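You operate a simulated robot arm through the tools that you are given. There is no shell and no other tool.

You are at the controls of a simulated robot arm. One attempt, no reset.

Task
Crimp the pink can on the turntable at 27.0 mm.
Fine: set the grey dial; red switch off, turn the can under the head by the star knob, red switch on again, then push the lever down.

Only the result counts: the job must be done as asked and must still hold three seconds after the hand-in. Knocking over, shifting, dropping, spilling or breaking anything else fails it.

Robot
A 7-joint arm with a two-finger parallel gripper, fixed in place. Base frame: the origin is on the floor under the middle of its stand, x ahead of it, y to its left, z up. Lengths are in m, angles in rad, forces in N, time in s.
It reaches about 0.906 m from its shoulder. Its first joint turns from -2.897 to 2.897 rad. Payload 3.43 kg.
The tool frame sits at the grasp point between the pads (the TCP): z along the fingers, y along the line on which they close. The tips reach 0.03 m beyond it. The gripper opens to 0.094 m. The fingers are 0.028 m wide and 0.01 m thick; the gripper's body (0.05 by 0.096 m) begins 0.055 m behind the TCP.
Orientation is that of the tool frame in the base frame, as a unit quaternion [x, y, z, w]. With the fingers straight down and closing along the base's y, the tool's x points along the base's -x, its y along +y and its z along -z.

Tools
- The arm moves only by the tool servo_tool. Its argument "targets" is text: rows parted by semicolons, each of 7 numbers parted by spaces: the shift along the tool's x, y, z in units of 200 mm (1.0 is 200 mm), then the turn, a rotation vector about the tool's x, y, z in units of 120 degrees (1.0 is 120 degrees), then the gripper command, from -1 (fully open) to 1 (shut), values between in proportion. In form: x y z wx wy wz gripper; .... A call has 1 to 20 rows; each row is the pose to reach, as a shift and turn from the pose commanded when the call began, along the tool's axes at that moment. A call with a number of a shift or a turn outside -1 to 1 is refused whole. Rows are played at 5 a second. More than 0.05 m and 0.15 rad between two rows, or a gripper value outside its range, and nothing of the call is played. A pose out of reach is approached as far as the arm can. The call stops where the force on the tool passes 40 N (or 10 N more than at its start, if that is more) or the arm is blocked; 0.2 s more then pass. Each finger travels about 0.108 m/s and halts on what it meets, pressing with about 28 N; the grip force reading is that of the motor and also rises with nothing between the fingers. The clock runs only during rows and for 0.2 s after the last one: add rows that repeat a pose to give the fingers time. It gives the time, the measured TCP pose, the force on the tool (base axes), the opening and the grip force at its end, in the units of the frame above (readings bear some noise), with the torque about the TCP (base axes, N m) and any sound that the robot's microphone picked up, and new pictures: "show" is both (left out), scene, wrist or none.
- Cameras (640 x 400 px; columns grow to the right, rows downward): "scene" is fixed at [0.2194, 0.6509, 1.443]; the picture's right is [-0.79, -0.61, 0.00], its down [-0.37, 0.48, -0.79] and it looks along [0.48, -0.63, -0.61] (base axes); focal length 271 px, centre (320, 200). "wrist" rides on the gripper at [0.076, 0.014, -0.103] in the tool frame; the picture's right is [-0.18, 0.98, 0.00], its down [-0.75, -0.14, -0.64] and it looks along [-0.63, -0.12, 0.77] (tool axes); focal length 243 px, centre (320, 200). There is no depth. A picture from a camera that has moved, and an enlarged one, comes with that camera's place and axes in the base frame and with its lens.
- raise_lower(by): moves the trunk up (or, below 0, down) by that many m; the arm rides with it, the base frame stays. It gives what a move gives, with no picture.
- inspect(camera, box): a new picture of the part [left, top, right, bottom] of that camera's present view, enlarged. No time passes.
- job_done(): hands the job in; it is judged then, once.

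Places have to be worked out from the pictures, the camera data and where the tool is seen. Open the gripper and draw the arm clear of the work before you hand the job in, unless the task says otherwise.

The tools are called after ">>>" by a JSON object that holds its "method" and its "body". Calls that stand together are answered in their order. servo_tool: Moves the arm, as the interface text tells. Its arguments: {"type":"object","properties":{"targets":{"type":"string"},"show":{"type":"string","enum":["both","scene","wrist","none"]}},"required":["targets"]} The other tools are called the same way: raise_lower (by) moves the trunk up or down; inspect (camera, box) takes an enlarged picture of a part of a camera's view; job_done () hands the job in.

At the start:

```text
time: 0.0
ee_pos: [0.5213, 0.1406, 1.2441]
tcp_rot: [0.0, 1.0, -0.001, 0.0]
wrist_force: [0.3, 0.1, -0.4]
wrist_torque: [0.0, 0.0, 0.0]
finger_gap: 0.0941
grasp_force: 0.0
trunk travel left (down, up): [-0.3, 0.29]
```

scene: 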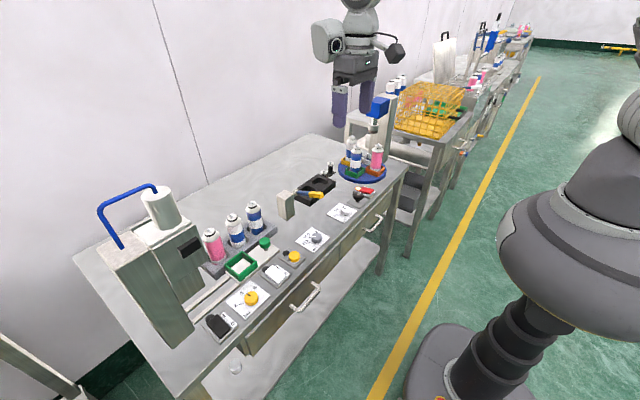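
wrist: 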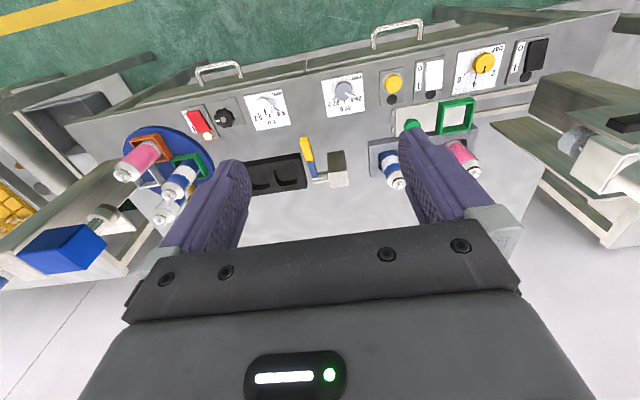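

I start by looking closely at the work bench with enlarged views from both cameras.

>>> {"method": "inspect", "body": {"camera": "scene", "box": [260, 120, 440, 240]}}

>>> {"method": "inspect", "body": {"camera": "wrist", "box": [80, 60, 320, 240]}}

>>> {"method": "inspect", "body": {"camera": "wrist", "box": [300, 20, 620, 220]}}

>>> {"method": "inspect", "body": {"camera": "scene", "box": [170, 190, 350, 350]}}

```text
3.33 times, centred on (350, 180) of scene
camera zoom: at [0.2194, 0.6509, 1.443], right [-0.79, -0.61, 0.0], down [-0.37, 0.48, -0.79], along [0.48, -0.63, -0.61], focal length 902 px, centre (220, 267)
```

zoom: 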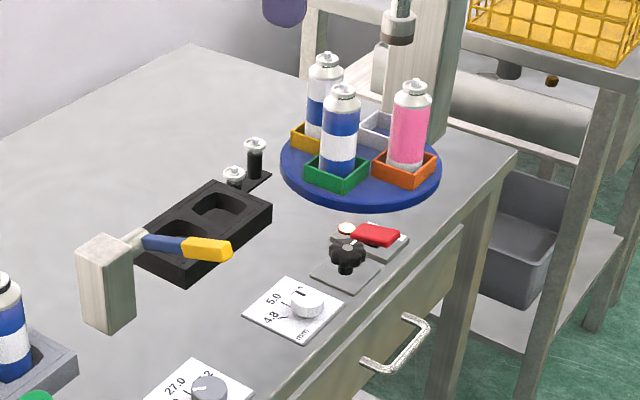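

```text
2.22 times, centred on (200, 150) of wrist
camera zoom: at [0.4438, 0.1546, 1.3457], right [0.18, 0.98, 0.0], down [0.75, -0.14, 0.64], along [0.63, -0.12, -0.77], focal length 539 px, centre (587, 311)
```

zoom: 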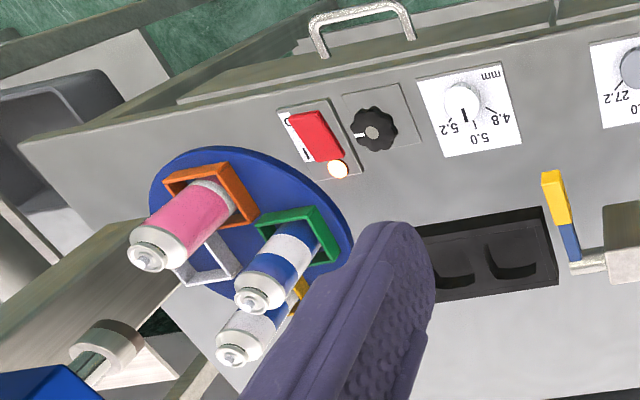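

```text
2.00 times, centred on (460, 120) of wrist
camera zoom: at [0.4438, 0.1546, 1.3457], right [0.18, 0.98, 0.0], down [0.75, -0.14, 0.64], along [0.63, -0.12, -0.77], focal length 485 px, centre (40, 360)
```

zoom: 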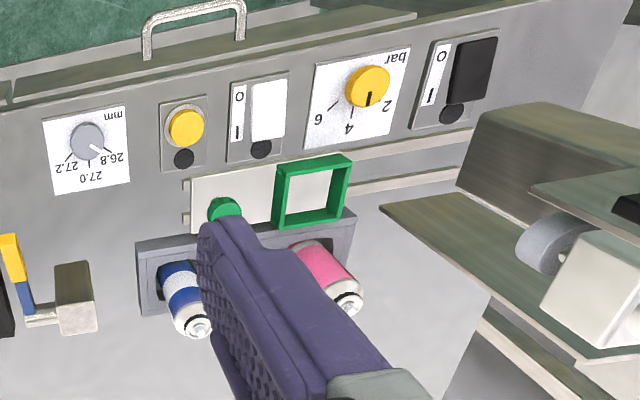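

```text
2.50 times, centred on (260, 270) of scene
camera zoom: at [0.2194, 0.6509, 1.443], right [-0.79, -0.61, 0.0], down [-0.37, 0.48, -0.79], along [0.48, -0.63, -0.61], focal length 677 px, centre (470, 25)
```

zoom: 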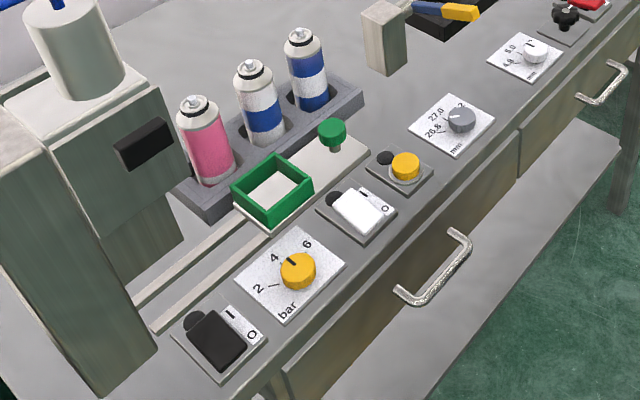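

The grey dial sits about (0.59, 0.18, 0.835), the star knob about (0.60, -0.085, 0.835), the red switch about (0.60, -0.148, 0.827). I take tighter views of the dial, switch and head.

>>> {"method": "inspect", "body": {"camera": "scene", "box": [285, 215, 345, 255]}}

>>> {"method": "inspect", "body": {"camera": "wrist", "box": [315, 65, 379, 125]}}

>>> {"method": "inspect", "body": {"camera": "scene", "box": [330, 85, 426, 195]}}

>>> {"method": "inspect", "body": {"camera": "wrist", "box": [0, 120, 240, 290]}}

>>> {"method": "inspect", "body": {"camera": "wrist", "box": [170, 90, 250, 150]}}

```text
10.00 times, centred on (315, 235) of scene
camera zoom: at [0.2194, 0.6509, 1.443], right [-0.79, -0.61, 0.0], down [-0.37, 0.48, -0.79], along [0.48, -0.63, -0.61], focal length 2707 px, centre (370, -150)
```

zoom: 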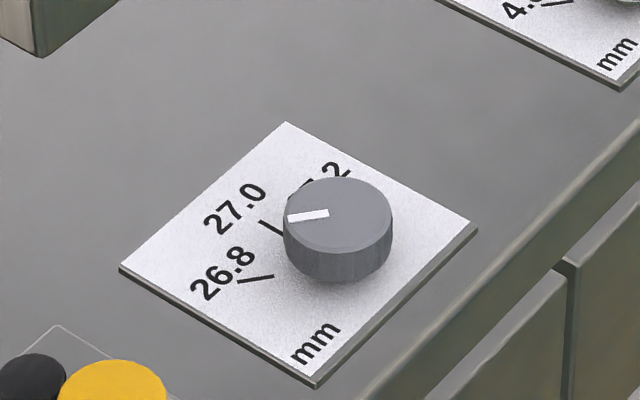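

```text
6.67 times, centred on (347, 95) of wrist
camera zoom: at [0.4438, 0.1546, 1.3457], right [0.18, 0.98, 0.0], down [0.75, -0.14, 0.64], along [0.63, -0.12, -0.77], focal length 1618 px, centre (140, 900)
```

zoom: 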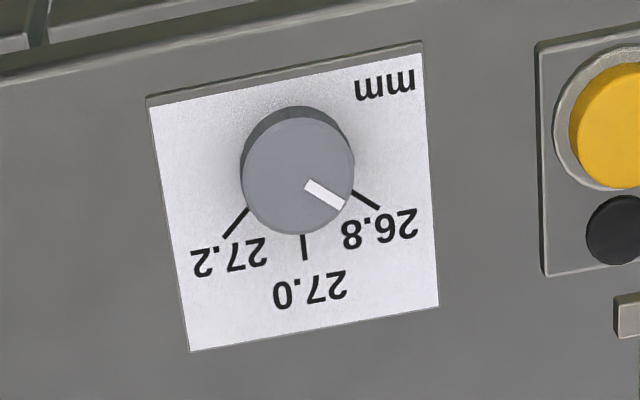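

```text
3.64 times, centred on (378, 140) of scene
camera zoom: at [0.2194, 0.6509, 1.443], right [-0.79, -0.61, 0.0], down [-0.37, 0.48, -0.79], along [0.48, -0.63, -0.61], focal length 984 px, centre (109, 418)
```

zoom: 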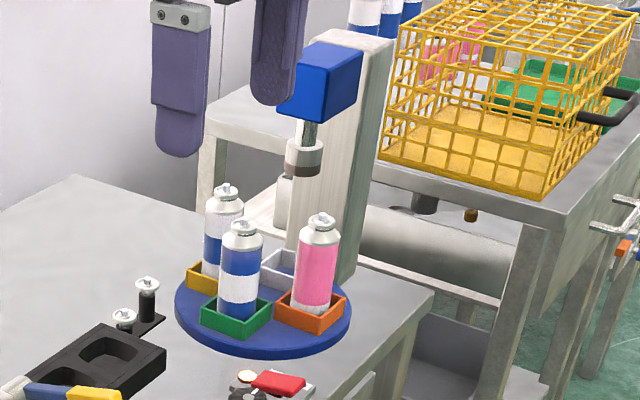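

```text
2.35 times, centred on (120, 205) of wrist
camera zoom: at [0.4438, 0.1546, 1.3457], right [0.18, 0.98, 0.0], down [0.75, -0.14, 0.64], along [0.63, -0.12, -0.77], focal length 571 px, centre (791, 188)
```

zoom: 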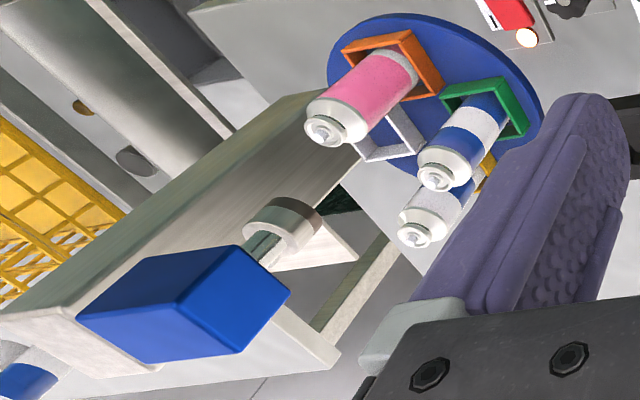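

```text
6.67 times, centred on (210, 120) of wrist
camera zoom: at [0.4438, 0.1546, 1.3457], right [0.18, 0.98, 0.0], down [0.75, -0.14, 0.64], along [0.63, -0.12, -0.77], focal length 1618 px, centre (1053, 733)
```

zoom: 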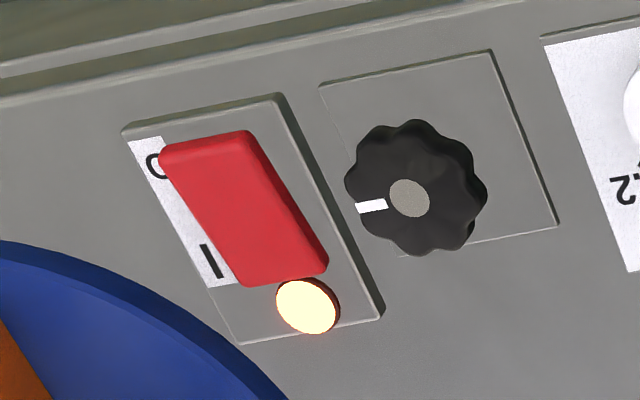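

The lamp by the red switch is lit (on) and its O end faces the robot; the grey dial points at about 26.8. I can't yet see the lever of the turntable press, so I move sideways toward the turntable at height to view it.

>>> {"method": "servo_tool", "body": {"targets": "0.1 -0.2 0 0 0 0 -1; 0.2 -0.4 0 0 0 0 -1; 0.3 -0.6 0 0 0 0 -1; 0.4 -0.8 0 0 0 0 -1; 0.4 -1.0 0 0 0 0 -1", "show": "both"}}

```text
time: 1.2
ee_pos: [0.4429, -0.0576, 1.2421]
tcp_rot: [0.0, 1.0, 0.001, 0.0]
wrist_force: [0.4, -0.8, -0.1]
wrist_torque: [0.02, 0.0, 0.03]
finger_gap: 0.0939
grasp_force: 0.1
trunk travel left (down, up): [-0.3, 0.29]
camera wrist: at [0.3651, -0.0436, 1.3436], right [0.18, 0.98, 0.0], down [0.75, -0.14, 0.64], along [0.63, -0.12, -0.77], focal length 243 px, centre (320, 200)
```

scene: 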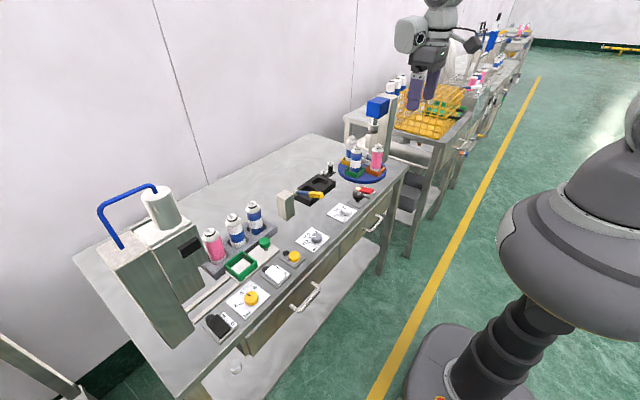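
wrist: 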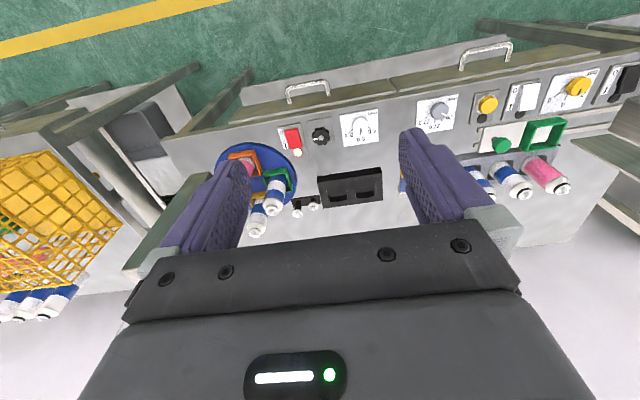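

The scene camera now sees the press unobstructed; I zoom in on it.

>>> {"method": "inspect", "body": {"camera": "scene", "box": [330, 85, 410, 145]}}

>>> {"method": "inspect", "body": {"camera": "scene", "box": [320, 135, 410, 205]}}

>>> {"method": "inspect", "body": {"camera": "scene", "box": [80, 170, 220, 270]}}

```text
6.67 times, centred on (370, 115) of scene
camera zoom: at [0.2194, 0.6509, 1.443], right [-0.79, -0.61, 0.0], down [-0.37, 0.48, -0.79], along [0.48, -0.63, -0.61], focal length 1805 px, centre (-13, 767)
```

zoom: 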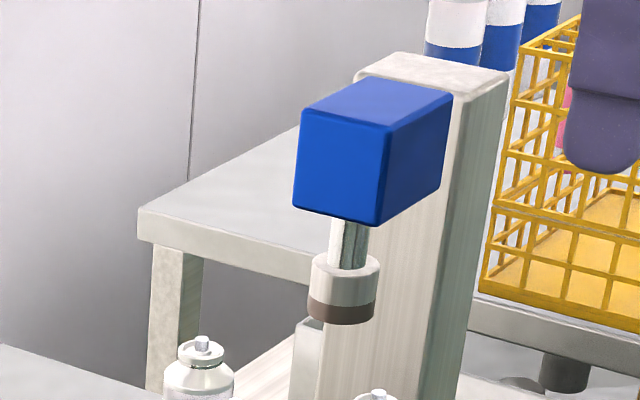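

```text
5.71 times, centred on (365, 170) of scene
camera zoom: at [0.2194, 0.6509, 1.443], right [-0.79, -0.61, 0.0], down [-0.37, 0.48, -0.79], along [0.48, -0.63, -0.61], focal length 1547 px, centre (63, 371)
```

zoom: 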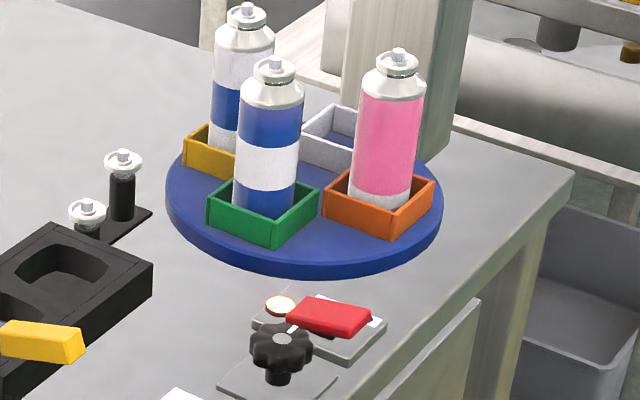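

```text
4.00 times, centred on (150, 220) of scene
camera zoom: at [0.2194, 0.6509, 1.443], right [-0.79, -0.61, 0.0], down [-0.37, 0.48, -0.79], along [0.48, -0.63, -0.61], focal length 1083 px, centre (1000, 120)
```

zoom: 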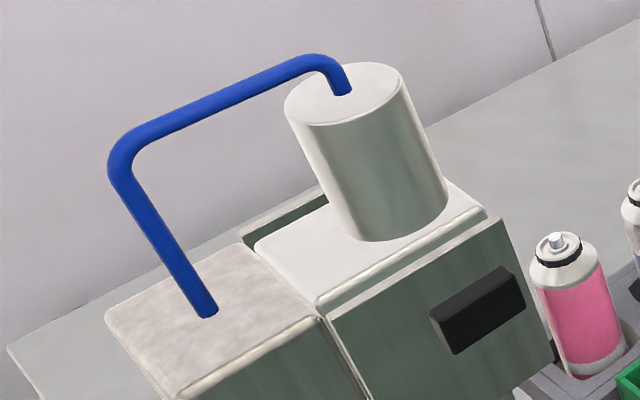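

The only hand lever is the post with the blue/yellow handle near (0.64, 0.08, 0.91); the head hangs over the white (empty) nest on the -y side of the platter, so the pink can (orange nest, -x side) needs about a 90° counter-clockwise turn. I lower the trunk with the arm clear in front of the table.

>>> {"method": "raise_lower", "body": {"by": -0.2}}

```text
time: 3.4
ee_pos: [0.4422, -0.0571, 1.0409]
tcp_rot: [0.0, 1.0, 0.0, 0.0]
wrist_force: [0.6, 0.0, -0.7]
wrist_torque: [0.02, -0.02, 0.02]
finger_gap: 0.0943
grasp_force: 0.1
trunk travel left (down, up): [-0.1, 0.49]
```

Tips are at about z 1.01, above the lever. I move over toward the grey dial, staying at this height.

>>> {"method": "servo_tool", "body": {"targets": "0 0.2 0 0 0 0 -1; 0 0.4 0 0 0 0 -1; 0 0.6 0 0 0 0 -1; 0 0.8 0 0 0 0 -1; 0 1.0 0 0 0 0 -1; -0.2 1.0 0 0 0 0 -0.6; -0.35 1.0 0 0 0 0 -0.4", "show": "both"}}

```text
time: 5.0
ee_pos: [0.5126, 0.1418, 1.0415]
tcp_rot: [0.0, 1.0, -0.001, 0.0]
wrist_force: [0.2, 0.1, -0.2]
wrist_torque: [-0.01, 0.01, -0.02]
finger_gap: 0.0657
grasp_force: 0.2
trunk travel left (down, up): [-0.1, 0.49]
camera wrist: at [0.4349, 0.1566, 1.1427], right [0.18, 0.98, 0.0], down [0.75, -0.14, 0.64], along [0.63, -0.12, -0.77], focal length 243 px, centre (320, 200)
```

scene: 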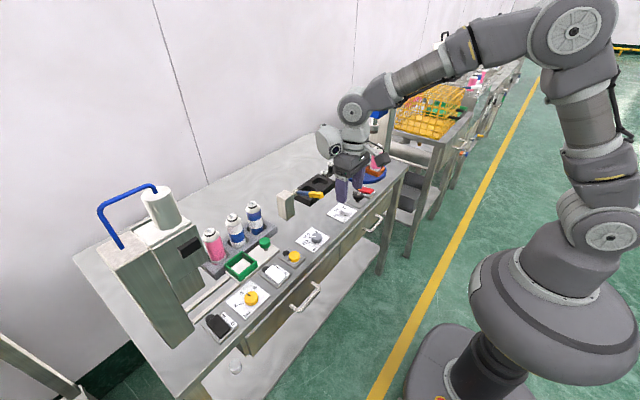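
wrist: 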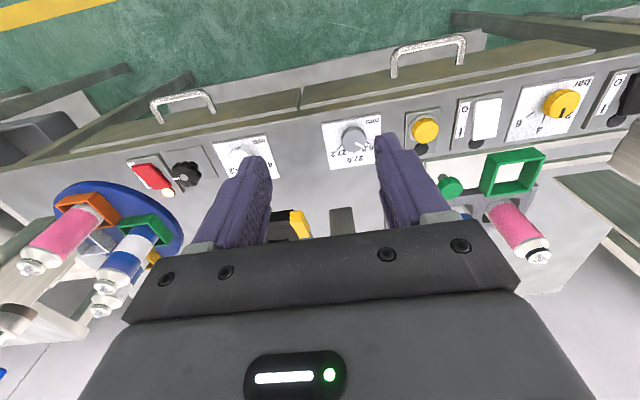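

I'll refine dial and lever positions from this new viewpoint with enlarged views.

>>> {"method": "inspect", "body": {"camera": "wrist", "box": [312, 110, 392, 180]}}

>>> {"method": "inspect", "body": {"camera": "wrist", "box": [240, 150, 400, 250]}}

>>> {"method": "inspect", "body": {"camera": "wrist", "box": [0, 140, 220, 340]}}

>>> {"method": "inspect", "body": {"camera": "scene", "box": [270, 180, 340, 225]}}

```text
5.71 times, centred on (352, 145) of wrist
camera zoom: at [0.4349, 0.1566, 1.1427], right [0.18, 0.98, 0.0], down [0.75, -0.14, 0.64], along [0.63, -0.12, -0.77], focal length 1386 px, centre (137, 514)
```

zoom: 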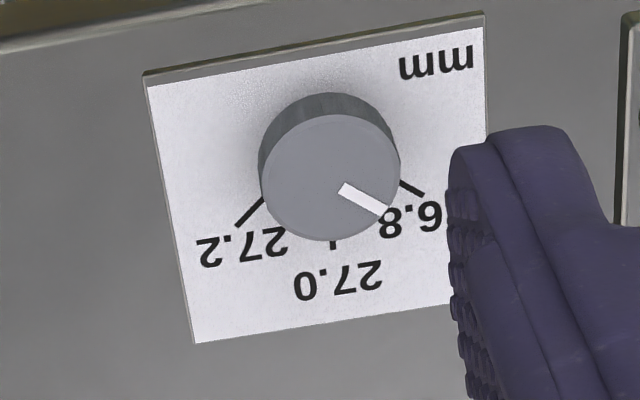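

```text
4.00 times, centred on (320, 200) of wrist
camera zoom: at [0.4349, 0.1566, 1.1427], right [0.18, 0.98, 0.0], down [0.75, -0.14, 0.64], along [0.63, -0.12, -0.77], focal length 970 px, centre (320, 200)
```

zoom: 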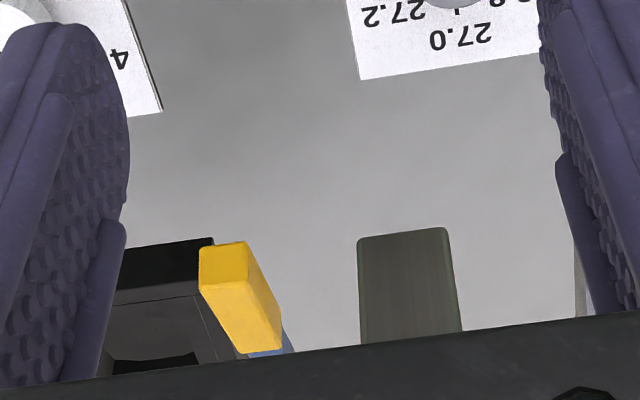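

```text
2.00 times, centred on (110, 240) of wrist
camera zoom: at [0.4349, 0.1566, 1.1427], right [0.18, 0.98, 0.0], down [0.75, -0.14, 0.64], along [0.63, -0.12, -0.77], focal length 485 px, centre (740, 120)
```

zoom: 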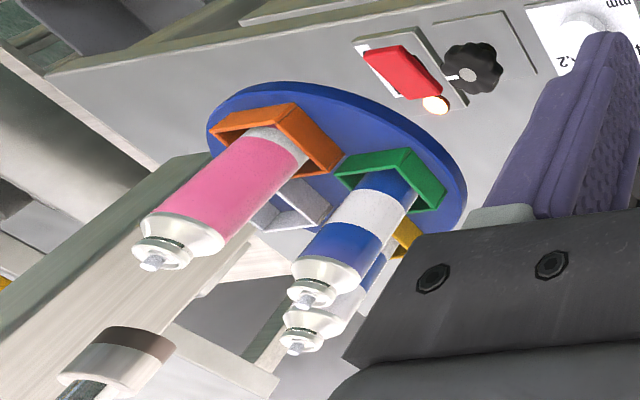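

```text
8.89 times, centred on (305, 202) of scene
camera zoom: at [0.2194, 0.6509, 1.443], right [-0.79, -0.61, 0.0], down [-0.37, 0.48, -0.79], along [0.48, -0.63, -0.61], focal length 2406 px, centre (453, 178)
```

zoom: 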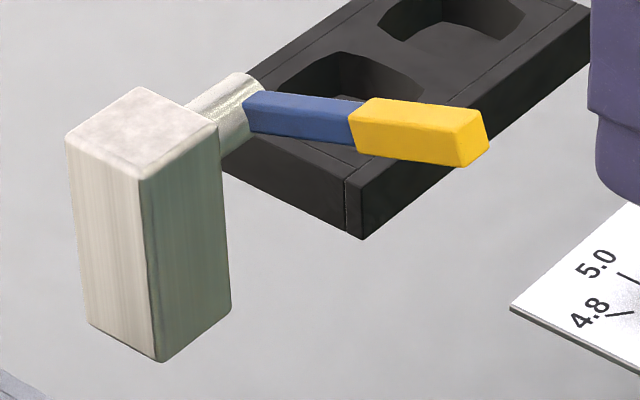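

Triangulating from three views gives the grey knob's top at about (0.597, 0.173, 0.826), diameter ~34 mm; lever tip at (0.639, 0.087, 0.92). I go above the knob and part way down to check alignment.

>>> {"method": "servo_tool", "body": {"targets": "-0.2 0.08 0 0 0 0 -0.4; -0.42 0.156 0 0 0 0 -0.4; -0.42 0.156 0.2 0 0 0 -0.4; -0.42 0.156 0.4 0 0 0 -0.4; -0.42 0.156 0.6 0 0 0 -0.4; -0.42 0.156 0.7 0 0 0 -0.4", "show": "both"}}

```text
time: 6.4
ee_pos: [0.5974, 0.173, 0.9015]
tcp_rot: [0.001, 1.0, 0.0, 0.0]
wrist_force: [0.0, 0.1, -0.5]
wrist_torque: [0.01, 0.03, 0.01]
finger_gap: 0.0659
grasp_force: 0.0
trunk travel left (down, up): [-0.1, 0.49]
camera wrist: at [0.5199, 0.1872, 1.0041], right [0.18, 0.98, 0.0], down [0.75, -0.14, 0.64], along [0.63, -0.12, -0.77], focal length 243 px, centre (320, 200)
```

scene: 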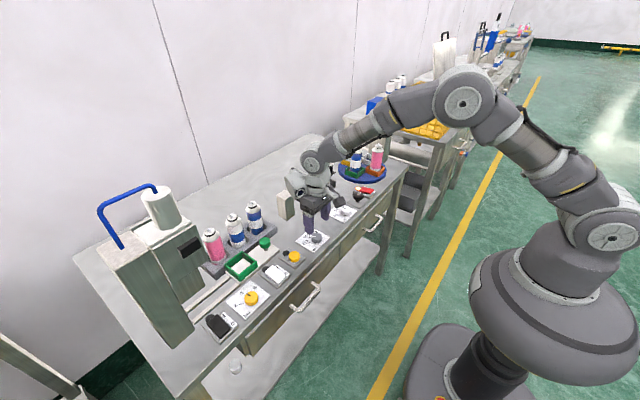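
wrist: 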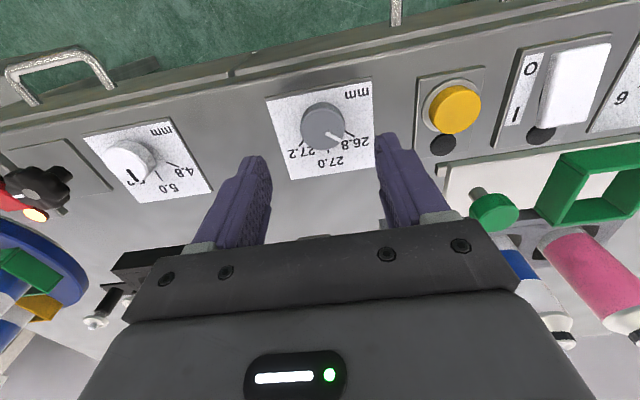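

>>> {"method": "inspect", "body": {"camera": "wrist", "box": [250, 60, 410, 180]}}

>>> {"method": "inspect", "body": {"camera": "scene", "box": [285, 205, 345, 255]}}

```text
3.33 times, centred on (330, 120) of wrist
camera zoom: at [0.5199, 0.1872, 1.0041], right [0.18, 0.98, 0.0], down [0.75, -0.14, 0.64], along [0.63, -0.12, -0.77], focal length 809 px, centre (287, 467)
```

zoom: 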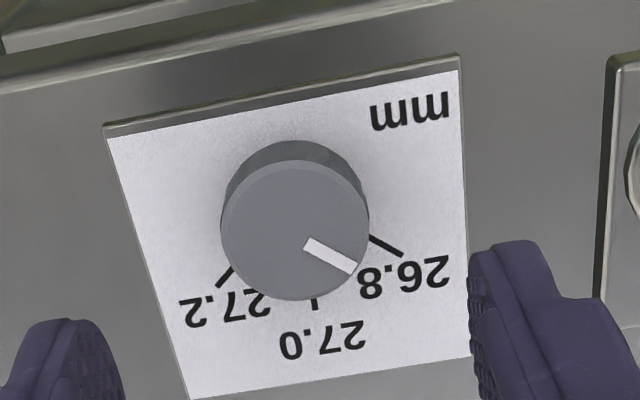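

```text
8.00 times, centred on (315, 230) of scene
camera zoom: at [0.2194, 0.6509, 1.443], right [-0.79, -0.61, 0.0], down [-0.37, 0.48, -0.79], along [0.48, -0.63, -0.61], focal length 2166 px, centre (360, -40)
```

zoom: 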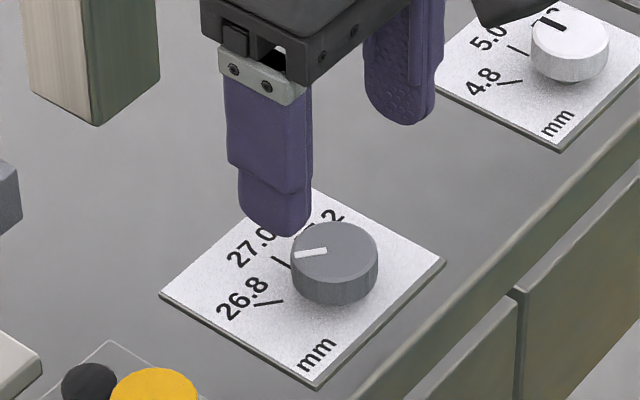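

The knob centre computes to (0.597, 0.174), right under the TCP. I descend so the tips bracket the knob (tips near z 0.815).

>>> {"method": "servo_tool", "body": {"targets": "0 0.005 0.1 0 0 0 -0.4; 0 0.005 0.2 0 0 0 -0.4; 0 0.005 0.26 0 0 0 -0.4; 0 0.005 0.28 0 0 0 -0.4", "show": "both"}}

>>> {"method": "inspect", "body": {"camera": "wrist", "box": [240, 100, 400, 200]}}

>>> {"method": "inspect", "body": {"camera": "scene", "box": [285, 205, 345, 255]}}

```text
time: 7.4
ee_pos: [0.5966, 0.1747, 0.8466]
tcp_rot: [0.001, 1.0, 0.0, 0.0]
wrist_force: [0.0, 0.4, -0.3]
wrist_torque: [0.01, -0.01, -0.01]
finger_gap: 0.066
grasp_force: 0.0
trunk travel left (down, up): [-0.1, 0.49]
camera wrist: at [0.5187, 0.1896, 0.9484], right [0.18, 0.98, 0.0], down [0.75, -0.14, 0.64], along [0.63, -0.12, -0.77], focal length 243 px, centre (320, 200)
```

scene: 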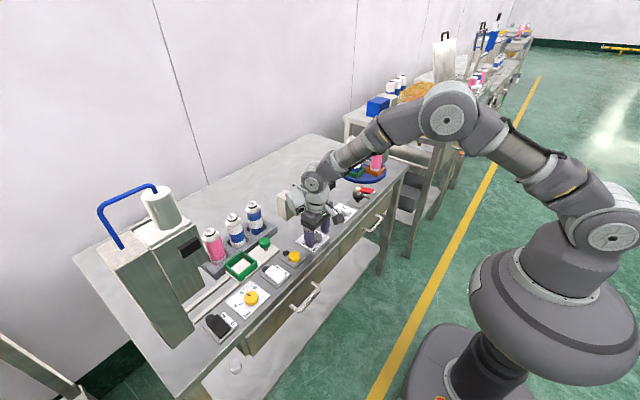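
wrist: 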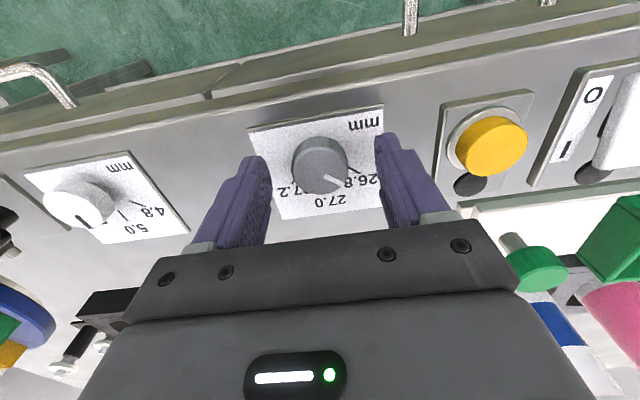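

```text
4.00 times, centred on (320, 150) of wrist
camera zoom: at [0.5187, 0.1896, 0.9484], right [0.18, 0.98, 0.0], down [0.75, -0.14, 0.64], along [0.63, -0.12, -0.77], focal length 970 px, centre (320, 400)
```

zoom: 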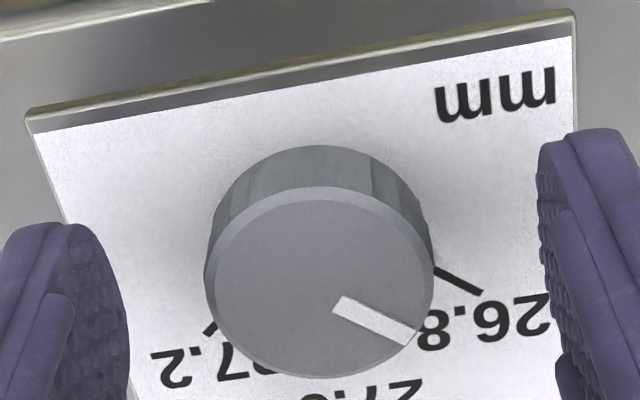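

```text
8.00 times, centred on (315, 230) of scene
camera zoom: at [0.2194, 0.6509, 1.443], right [-0.79, -0.61, 0.0], down [-0.37, 0.48, -0.79], along [0.48, -0.63, -0.61], focal length 2166 px, centre (360, -40)
```

zoom: 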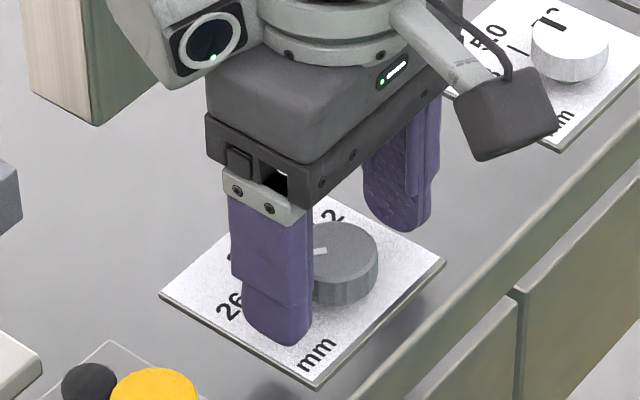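

The knob is centred between the pads (computed centre 0.597, 0.174). I lower 4 mm more and close on it.

>>> {"method": "servo_tool", "body": {"targets": "0 0 0.02 0 0 0 -0.4; 0 0 0.02 0 0 0 0.2; 0 0 0.02 0 0 0 1; 0 0 0.02 0 0 0 1", "show": "wrist"}}

>>> {"method": "inspect", "body": {"camera": "wrist", "box": [240, 100, 400, 200]}}

```text
time: 8.4
ee_pos: [0.5962, 0.175, 0.841]
tcp_rot: [0.001, 1.0, -0.001, -0.001]
wrist_force: [-1.8, -3.1, -2.0]
wrist_torque: [-0.14, -0.27, -0.11]
finger_gap: 0.0329
grasp_force: 44.9
trunk travel left (down, up): [-0.1, 0.49]
camera wrist: at [0.5185, 0.1891, 0.9436], right [0.19, 0.98, 0.0], down [0.75, -0.14, 0.64], along [0.63, -0.12, -0.77], focal length 243 px, centre (320, 200)
```

wrist: 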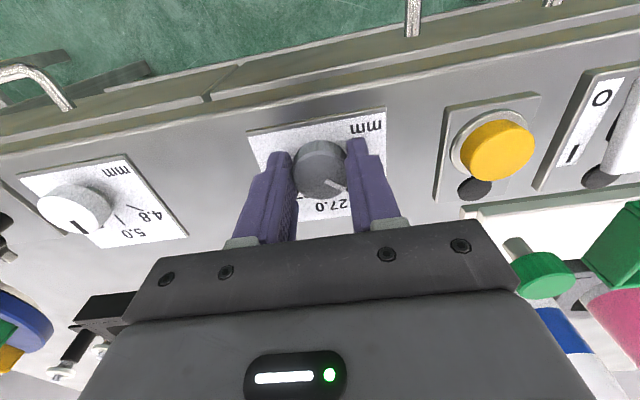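

```text
4.00 times, centred on (320, 150) of wrist
camera zoom: at [0.5185, 0.1891, 0.9436], right [0.19, 0.98, 0.0], down [0.75, -0.14, 0.64], along [0.63, -0.12, -0.77], focal length 970 px, centre (320, 400)
```

zoom: 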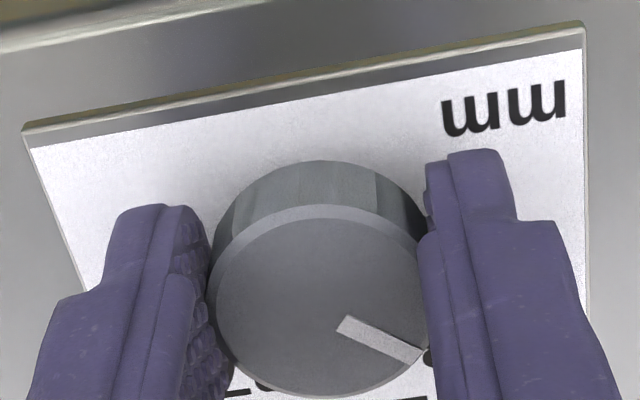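

The knob is firmly gripped (gap 0.033). The ticks lie at +50°, 0°, -50° from +x and the pointer is at +50°, so I twist 50° clockwise (positive about the tool's z).

>>> {"method": "servo_tool", "body": {"targets": "0 0 0 0 0 0.06 1; 0 0 0 0 0 0.12 1; 0 0 0 0 0 0.18 1; 0 0 0 0 0 0.24 1; 0 0 0 0 0 0.30 1; 0 0 0 0 0 0.36 1; 0 0 0 0 0 0.4167 1; 0 0 0 0 0 0.4167 1", "show": "both"}}

>>> {"method": "inspect", "body": {"camera": "wrist", "box": [240, 100, 400, 200]}}

>>> {"method": "inspect", "body": {"camera": "scene", "box": [285, 205, 345, 255]}}

```text
time: 10.2
ee_pos: [0.5974, 0.177, 0.8411]
tcp_rot: [0.423, 0.906, 0.0, 0.0]
wrist_force: [1.3, 12.2, -12.0]
wrist_torque: [0.86, 0.04, -0.02]
finger_gap: 0.033
grasp_force: 45.3
trunk travel left (down, up): [-0.1, 0.49]
camera wrist: at [0.5578, 0.2443, 0.9436], right [0.87, 0.49, 0.0], down [0.38, -0.67, 0.64], along [0.31, -0.56, -0.77], focal length 243 px, centre (320, 200)
```

scene: 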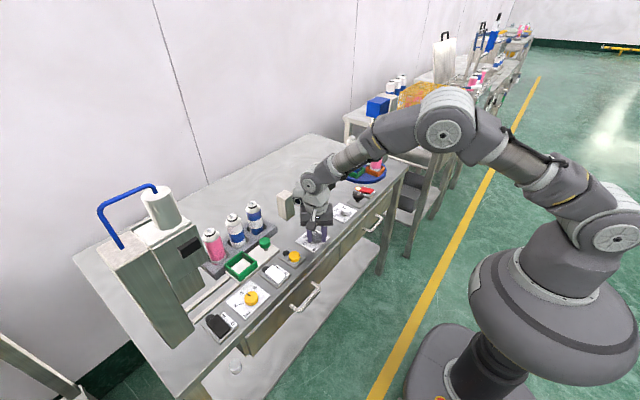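
wrist: 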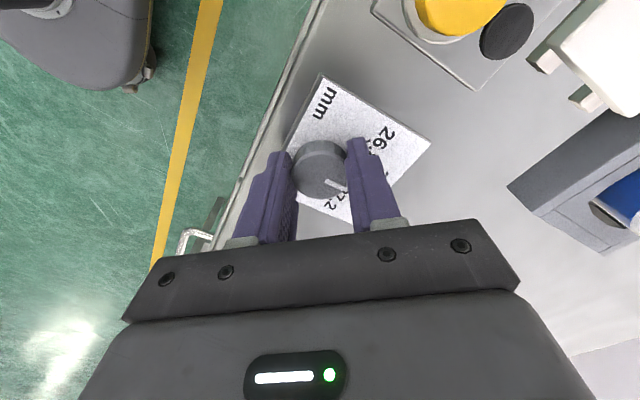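

```text
4.00 times, centred on (320, 150) of wrist
camera zoom: at [0.5578, 0.2443, 0.9436], right [0.87, 0.49, 0.0], down [0.38, -0.67, 0.64], along [0.31, -0.56, -0.77], focal length 970 px, centre (320, 400)
```

zoom: 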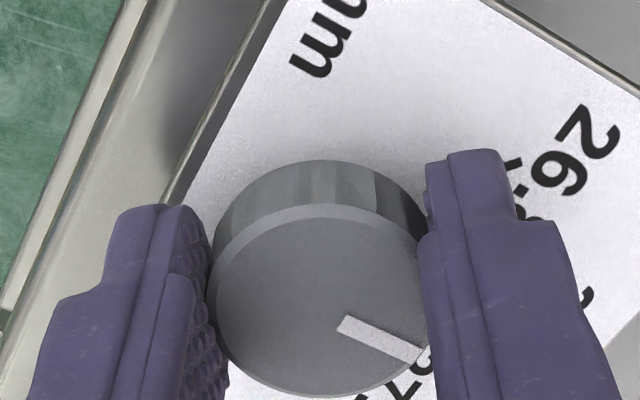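

```text
8.00 times, centred on (315, 230) of scene
camera zoom: at [0.2194, 0.6509, 1.443], right [-0.79, -0.61, 0.0], down [-0.37, 0.48, -0.79], along [0.48, -0.63, -0.61], focal length 2166 px, centre (360, -40)
```

zoom: 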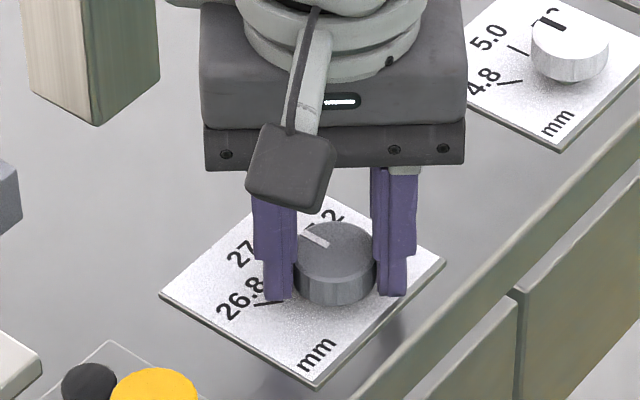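

The knob followed the hand to about the 27.0 mark. I release it, rise straight up and look.

>>> {"method": "servo_tool", "body": {"targets": "0 0 0 0 0 0 0.2; 0 0 0 0 0 0 -0.4; 0 0 0 0 0 0 -0.4; 0 0 -0.1 0 0 0 -0.4; 0 0 -0.3 0 0 0 -0.4", "show": "wrist"}}

>>> {"method": "inspect", "body": {"camera": "wrist", "box": [240, 70, 400, 170]}}

>>> {"method": "inspect", "body": {"camera": "scene", "box": [285, 205, 345, 255]}}

```text
time: 11.4
ee_pos: [0.5952, 0.1755, 0.9031]
tcp_rot: [0.423, 0.906, 0.0, 0.0]
wrist_force: [0.8, -0.2, -0.8]
wrist_torque: [0.01, 0.05, -0.03]
finger_gap: 0.0656
grasp_force: 0.1
trunk travel left (down, up): [-0.1, 0.49]
camera wrist: at [0.5553, 0.2433, 1.0045], right [0.87, 0.49, 0.0], down [0.38, -0.67, 0.64], along [0.31, -0.56, -0.77], focal length 243 px, centre (320, 200)
```

wrist: 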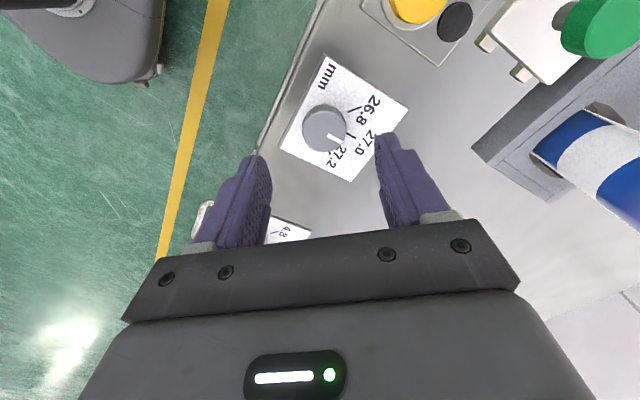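

```text
4.00 times, centred on (320, 120) of wrist
camera zoom: at [0.5553, 0.2433, 1.0045], right [0.87, 0.49, 0.0], down [0.38, -0.67, 0.64], along [0.31, -0.56, -0.77], focal length 970 px, centre (320, 520)
```

zoom: 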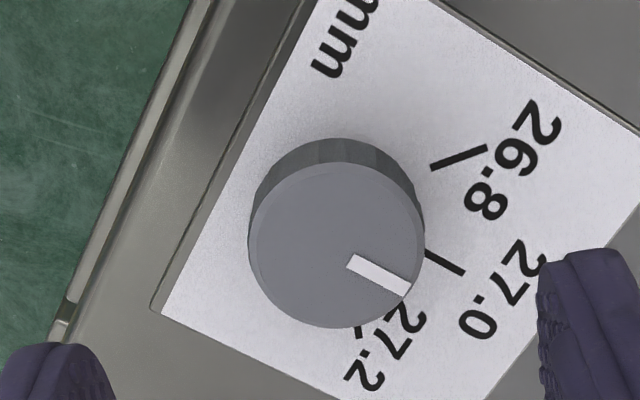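

```text
8.00 times, centred on (315, 230) of scene
camera zoom: at [0.2194, 0.6509, 1.443], right [-0.79, -0.61, 0.0], down [-0.37, 0.48, -0.79], along [0.48, -0.63, -0.61], focal length 2166 px, centre (360, -40)
```

zoom: 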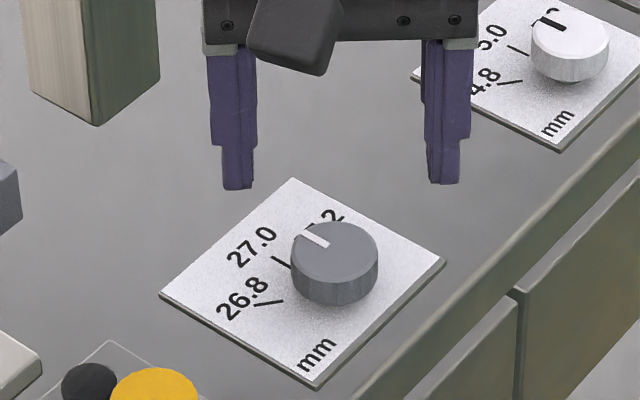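

The pointer is close to 27.0; I zoom in further to judge the residual angle.

>>> {"method": "inspect", "body": {"camera": "scene", "box": [300, 222, 330, 242]}}

>>> {"method": "inspect", "body": {"camera": "wrist", "box": [295, 100, 375, 150]}}

```text
16.00 times, centred on (315, 232) of scene
camera zoom: at [0.2194, 0.6509, 1.443], right [-0.79, -0.61, 0.0], down [-0.37, 0.48, -0.79], along [0.48, -0.63, -0.61], focal length 4332 px, centre (400, -312)
```

zoom: 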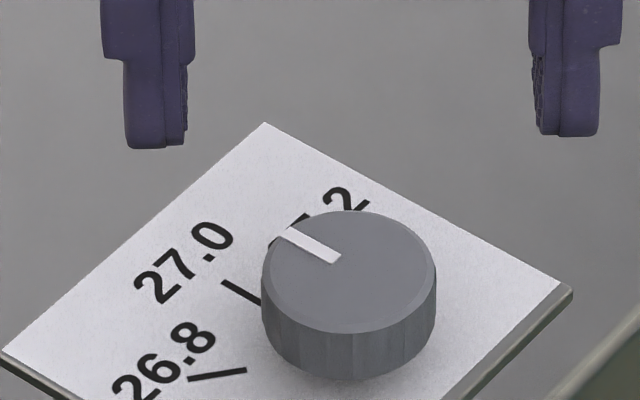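

```text
8.00 times, centred on (335, 125) of wrist
camera zoom: at [0.5553, 0.2433, 1.0045], right [0.87, 0.49, 0.0], down [0.38, -0.67, 0.64], along [0.31, -0.56, -0.77], focal length 1941 px, centre (200, 800)
```

zoom: 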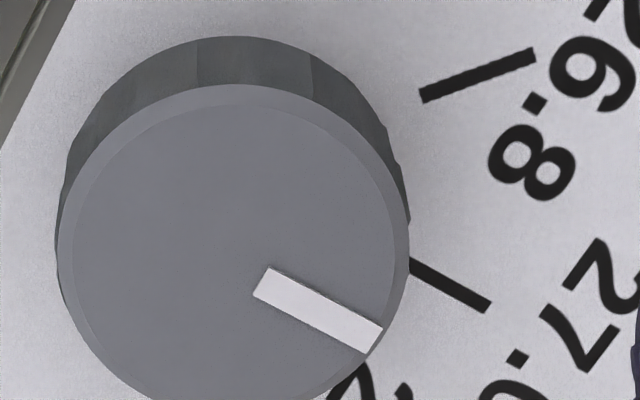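

The pointer is parallel to the 27.0 tick within a degree or so, so the dial is set. I rise, turn the hand back to its first orientation and close the fingers for pressing the switch.

>>> {"method": "servo_tool", "body": {"targets": "0 0 -0.2 0 0 -0.06 -0.4; 0 0 -0.4 0 0 -0.12 0; 0 0 -0.5 0 0 -0.18 0.5; 0 0 -0.5 0 0 -0.24 1; 0 0 -0.5 0 0 -0.30 1; 0 0 -0.5 0 0 -0.36 1; 0 0 -0.5 0 0 -0.4167 1", "show": "scene"}}

```text
time: 13.0
ee_pos: [0.5978, 0.1757, 1.0]
tcp_rot: [-0.001, 1.0, -0.001, 0.0]
wrist_force: [-1.1, 0.3, -0.4]
wrist_torque: [0.03, -0.01, 0.0]
finger_gap: 0.0
grasp_force: 28.4
trunk travel left (down, up): [-0.1, 0.49]
```

scene: 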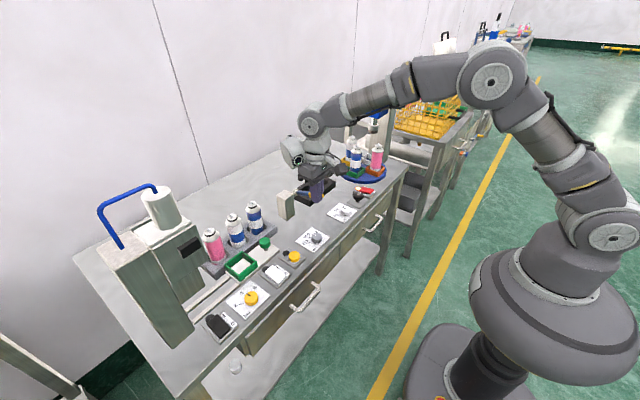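

Now I sweep toward the switch at z 1.0 (tips 0.97, above the lever), pulling back slightly in x.

>>> {"method": "servo_tool", "body": {"targets": "0.1 -0.2 0 0 0 0 1; 0.2 -0.4 0 0 0 0 1; 0.3 -0.6 0 0 0 0 1; 0.3 -0.8 0 0 0 0 1; 0.3 -1.0 0 0 0 0 1", "show": "none"}}

>>> {"method": "servo_tool", "body": {"targets": "0 -0.2 0 0 0 0 1; 0 -0.4 0 0 0 0 1; 0 -0.58 0 0 0 0 1; 0 -0.6 0 0 0 0 1", "show": "both"}}

>>> {"method": "inspect", "body": {"camera": "wrist", "box": [220, 60, 420, 200]}}

```text
time: 14.2
ee_pos: [0.5363, -0.0243, 1.0017]
tcp_rot: [0.001, 1.0, 0.001, 0.0]
wrist_force: [-0.5, 0.4, -0.3]
wrist_torque: [-0.03, 0.01, 0.0]
finger_gap: 0.0001
grasp_force: 27.5
trunk travel left (down, up): [-0.1, 0.49]
```

```text
time: 15.2
ee_pos: [0.5374, -0.1443, 1.0]
tcp_rot: [0.0, 1.0, 0.0, -0.001]
wrist_force: [-0.1, -0.4, -0.1]
wrist_torque: [-0.03, 0.02, -0.02]
finger_gap: 0.0002
grasp_force: 27.9
trunk travel left (down, up): [-0.1, 0.49]
camera wrist: at [0.4601, -0.1308, 1.1023], right [0.18, 0.98, 0.0], down [0.75, -0.14, 0.64], along [0.63, -0.12, -0.77], focal length 243 px, centre (320, 200)
```

scene: 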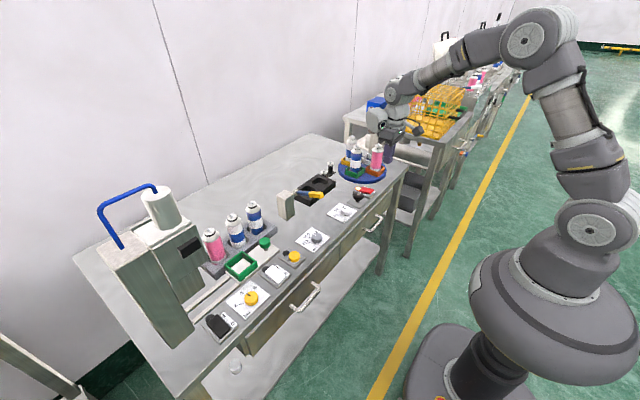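
wrist: 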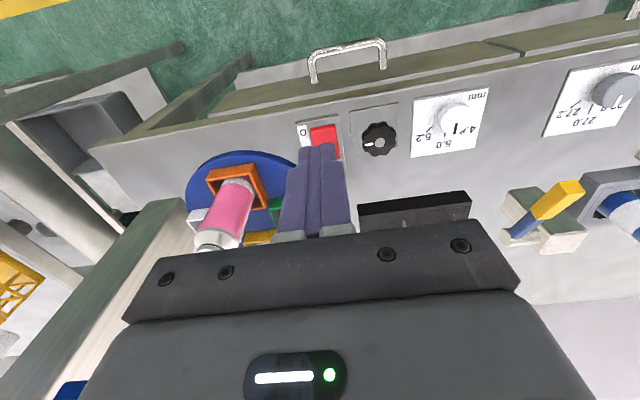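

```text
2.86 times, centred on (320, 130) of wrist
camera zoom: at [0.4601, -0.1308, 1.1023], right [0.18, 0.98, 0.0], down [0.75, -0.14, 0.64], along [0.63, -0.12, -0.77], focal length 693 px, centre (320, 400)
```

zoom: 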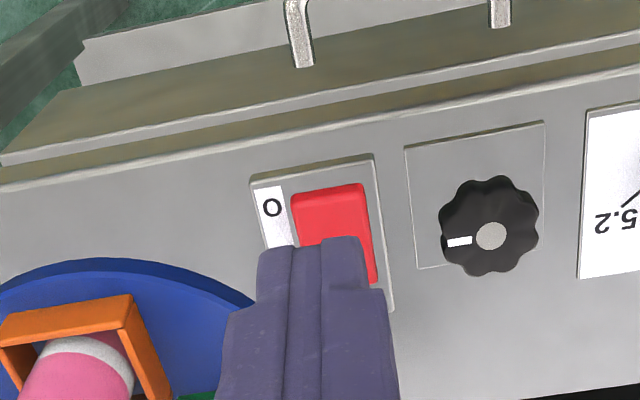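

The rocker spans x 0.575–0.624 at y ≈ -0.150, its O end toward the robot. I move above that end and come down to just above it.

>>> {"method": "servo_tool", "body": {"targets": "-0.2 -0.025 0 0 0 0 1; -0.225 -0.025 0.2 0 0 0 1; -0.225 -0.025 0.4 0 0 0 1; -0.225 -0.025 0.55 0 0 0 1; -0.225 -0.025 0.62 0 0 0 1", "show": "both"}}

>>> {"method": "inspect", "body": {"camera": "wrist", "box": [220, 60, 420, 200]}}

>>> {"method": "inspect", "body": {"camera": "scene", "box": [330, 160, 400, 210]}}

```text
time: 16.4
ee_pos: [0.5827, -0.1494, 0.8786]
tcp_rot: [0.001, 1.0, 0.0, 0.0]
wrist_force: [0.7, -0.9, -0.4]
wrist_torque: [0.0, -0.02, -0.04]
finger_gap: 0.0
grasp_force: 28.2
trunk travel left (down, up): [-0.1, 0.49]
camera wrist: at [0.5048, -0.1355, 0.9804], right [0.18, 0.98, 0.0], down [0.75, -0.14, 0.64], along [0.63, -0.12, -0.77], focal length 243 px, centre (320, 200)
```

scene: 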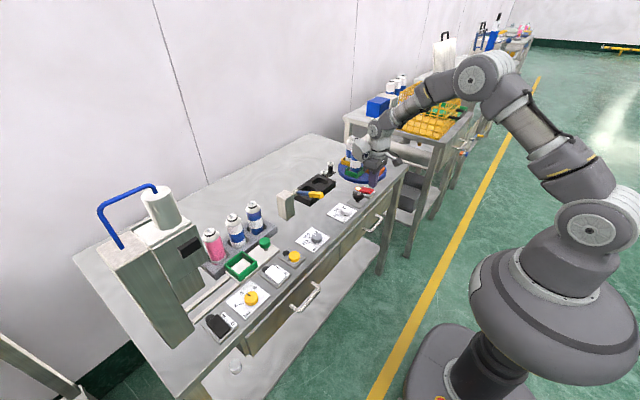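
wrist: 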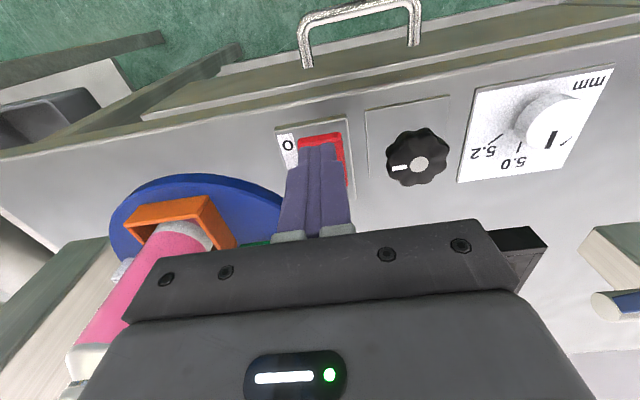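

```text
2.86 times, centred on (320, 130) of wrist
camera zoom: at [0.5048, -0.1355, 0.9804], right [0.18, 0.98, 0.0], down [0.75, -0.14, 0.64], along [0.63, -0.12, -0.77], focal length 693 px, centre (320, 400)
```

zoom: 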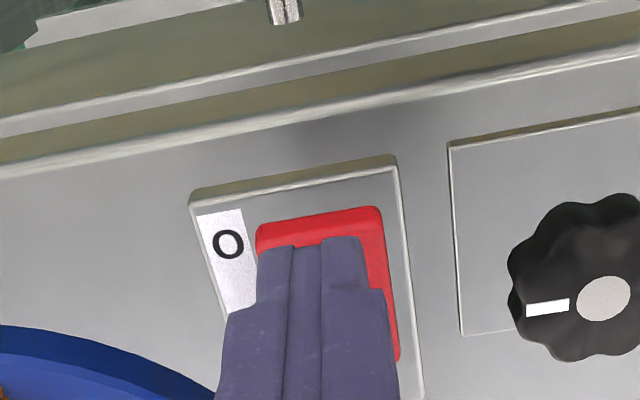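

```text
8.00 times, centred on (365, 185) of scene
camera zoom: at [0.2194, 0.6509, 1.443], right [-0.79, -0.61, 0.0], down [-0.37, 0.48, -0.79], along [0.48, -0.63, -0.61], focal length 2166 px, centre (-40, 320)
```

zoom: 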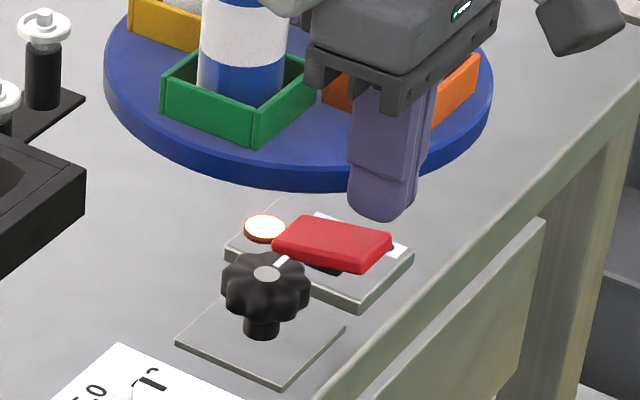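

Fingertips hover about 15 mm above the O end. I press down in small steps and watch the force and the lamp.

>>> {"method": "servo_tool", "body": {"targets": "0 0 0.04 0 0 0 1; 0 0 0.07 0 0 0 1; 0 0 0.09 0 0 0 1; 0 0 0.11 0 0 0 1; 0 0 0.125 0 0 0 1", "show": "both"}}

>>> {"method": "inspect", "body": {"camera": "scene", "box": [330, 160, 400, 210]}}

```text
time: 17.6
ee_pos: [0.5814, -0.1491, 0.8519]
tcp_rot: [0.0, 1.0, 0.0, 0.0]
wrist_force: [-0.6, 0.2, 3.3]
wrist_torque: [0.03, -0.04, 0.04]
finger_gap: 0.0
grasp_force: 27.9
trunk travel left (down, up): [-0.1, 0.49]
camera wrist: at [0.5034, -0.1351, 0.9542], right [0.18, 0.98, 0.0], down [0.75, -0.14, 0.64], along [0.63, -0.12, -0.77], focal length 243 px, centre (320, 200)
```

scene: 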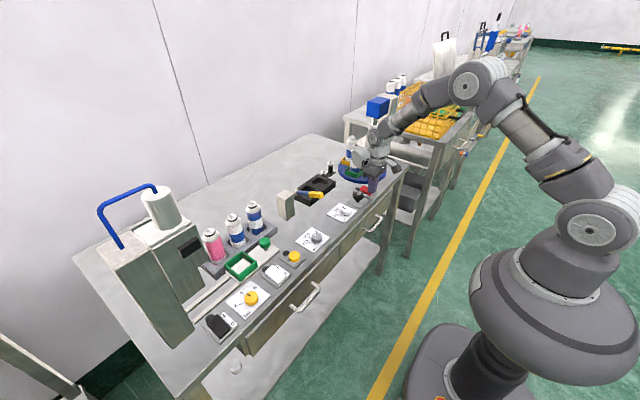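
wrist: 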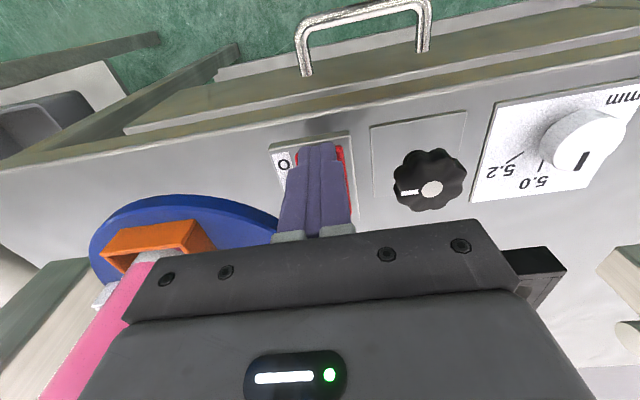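

```text
8.00 times, centred on (365, 185) of scene
camera zoom: at [0.2194, 0.6509, 1.443], right [-0.79, -0.61, 0.0], down [-0.37, 0.48, -0.79], along [0.48, -0.63, -0.61], focal length 2166 px, centre (-40, 320)
```

zoom: 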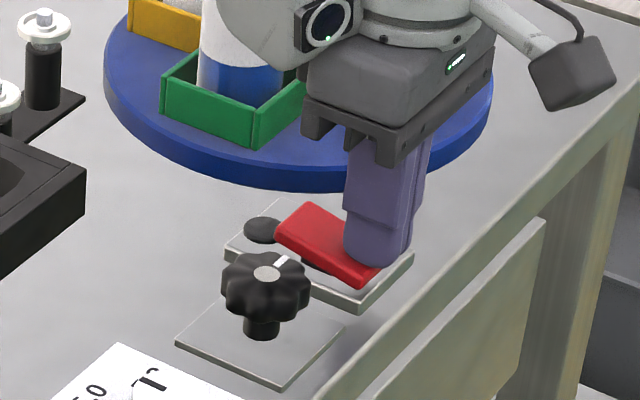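

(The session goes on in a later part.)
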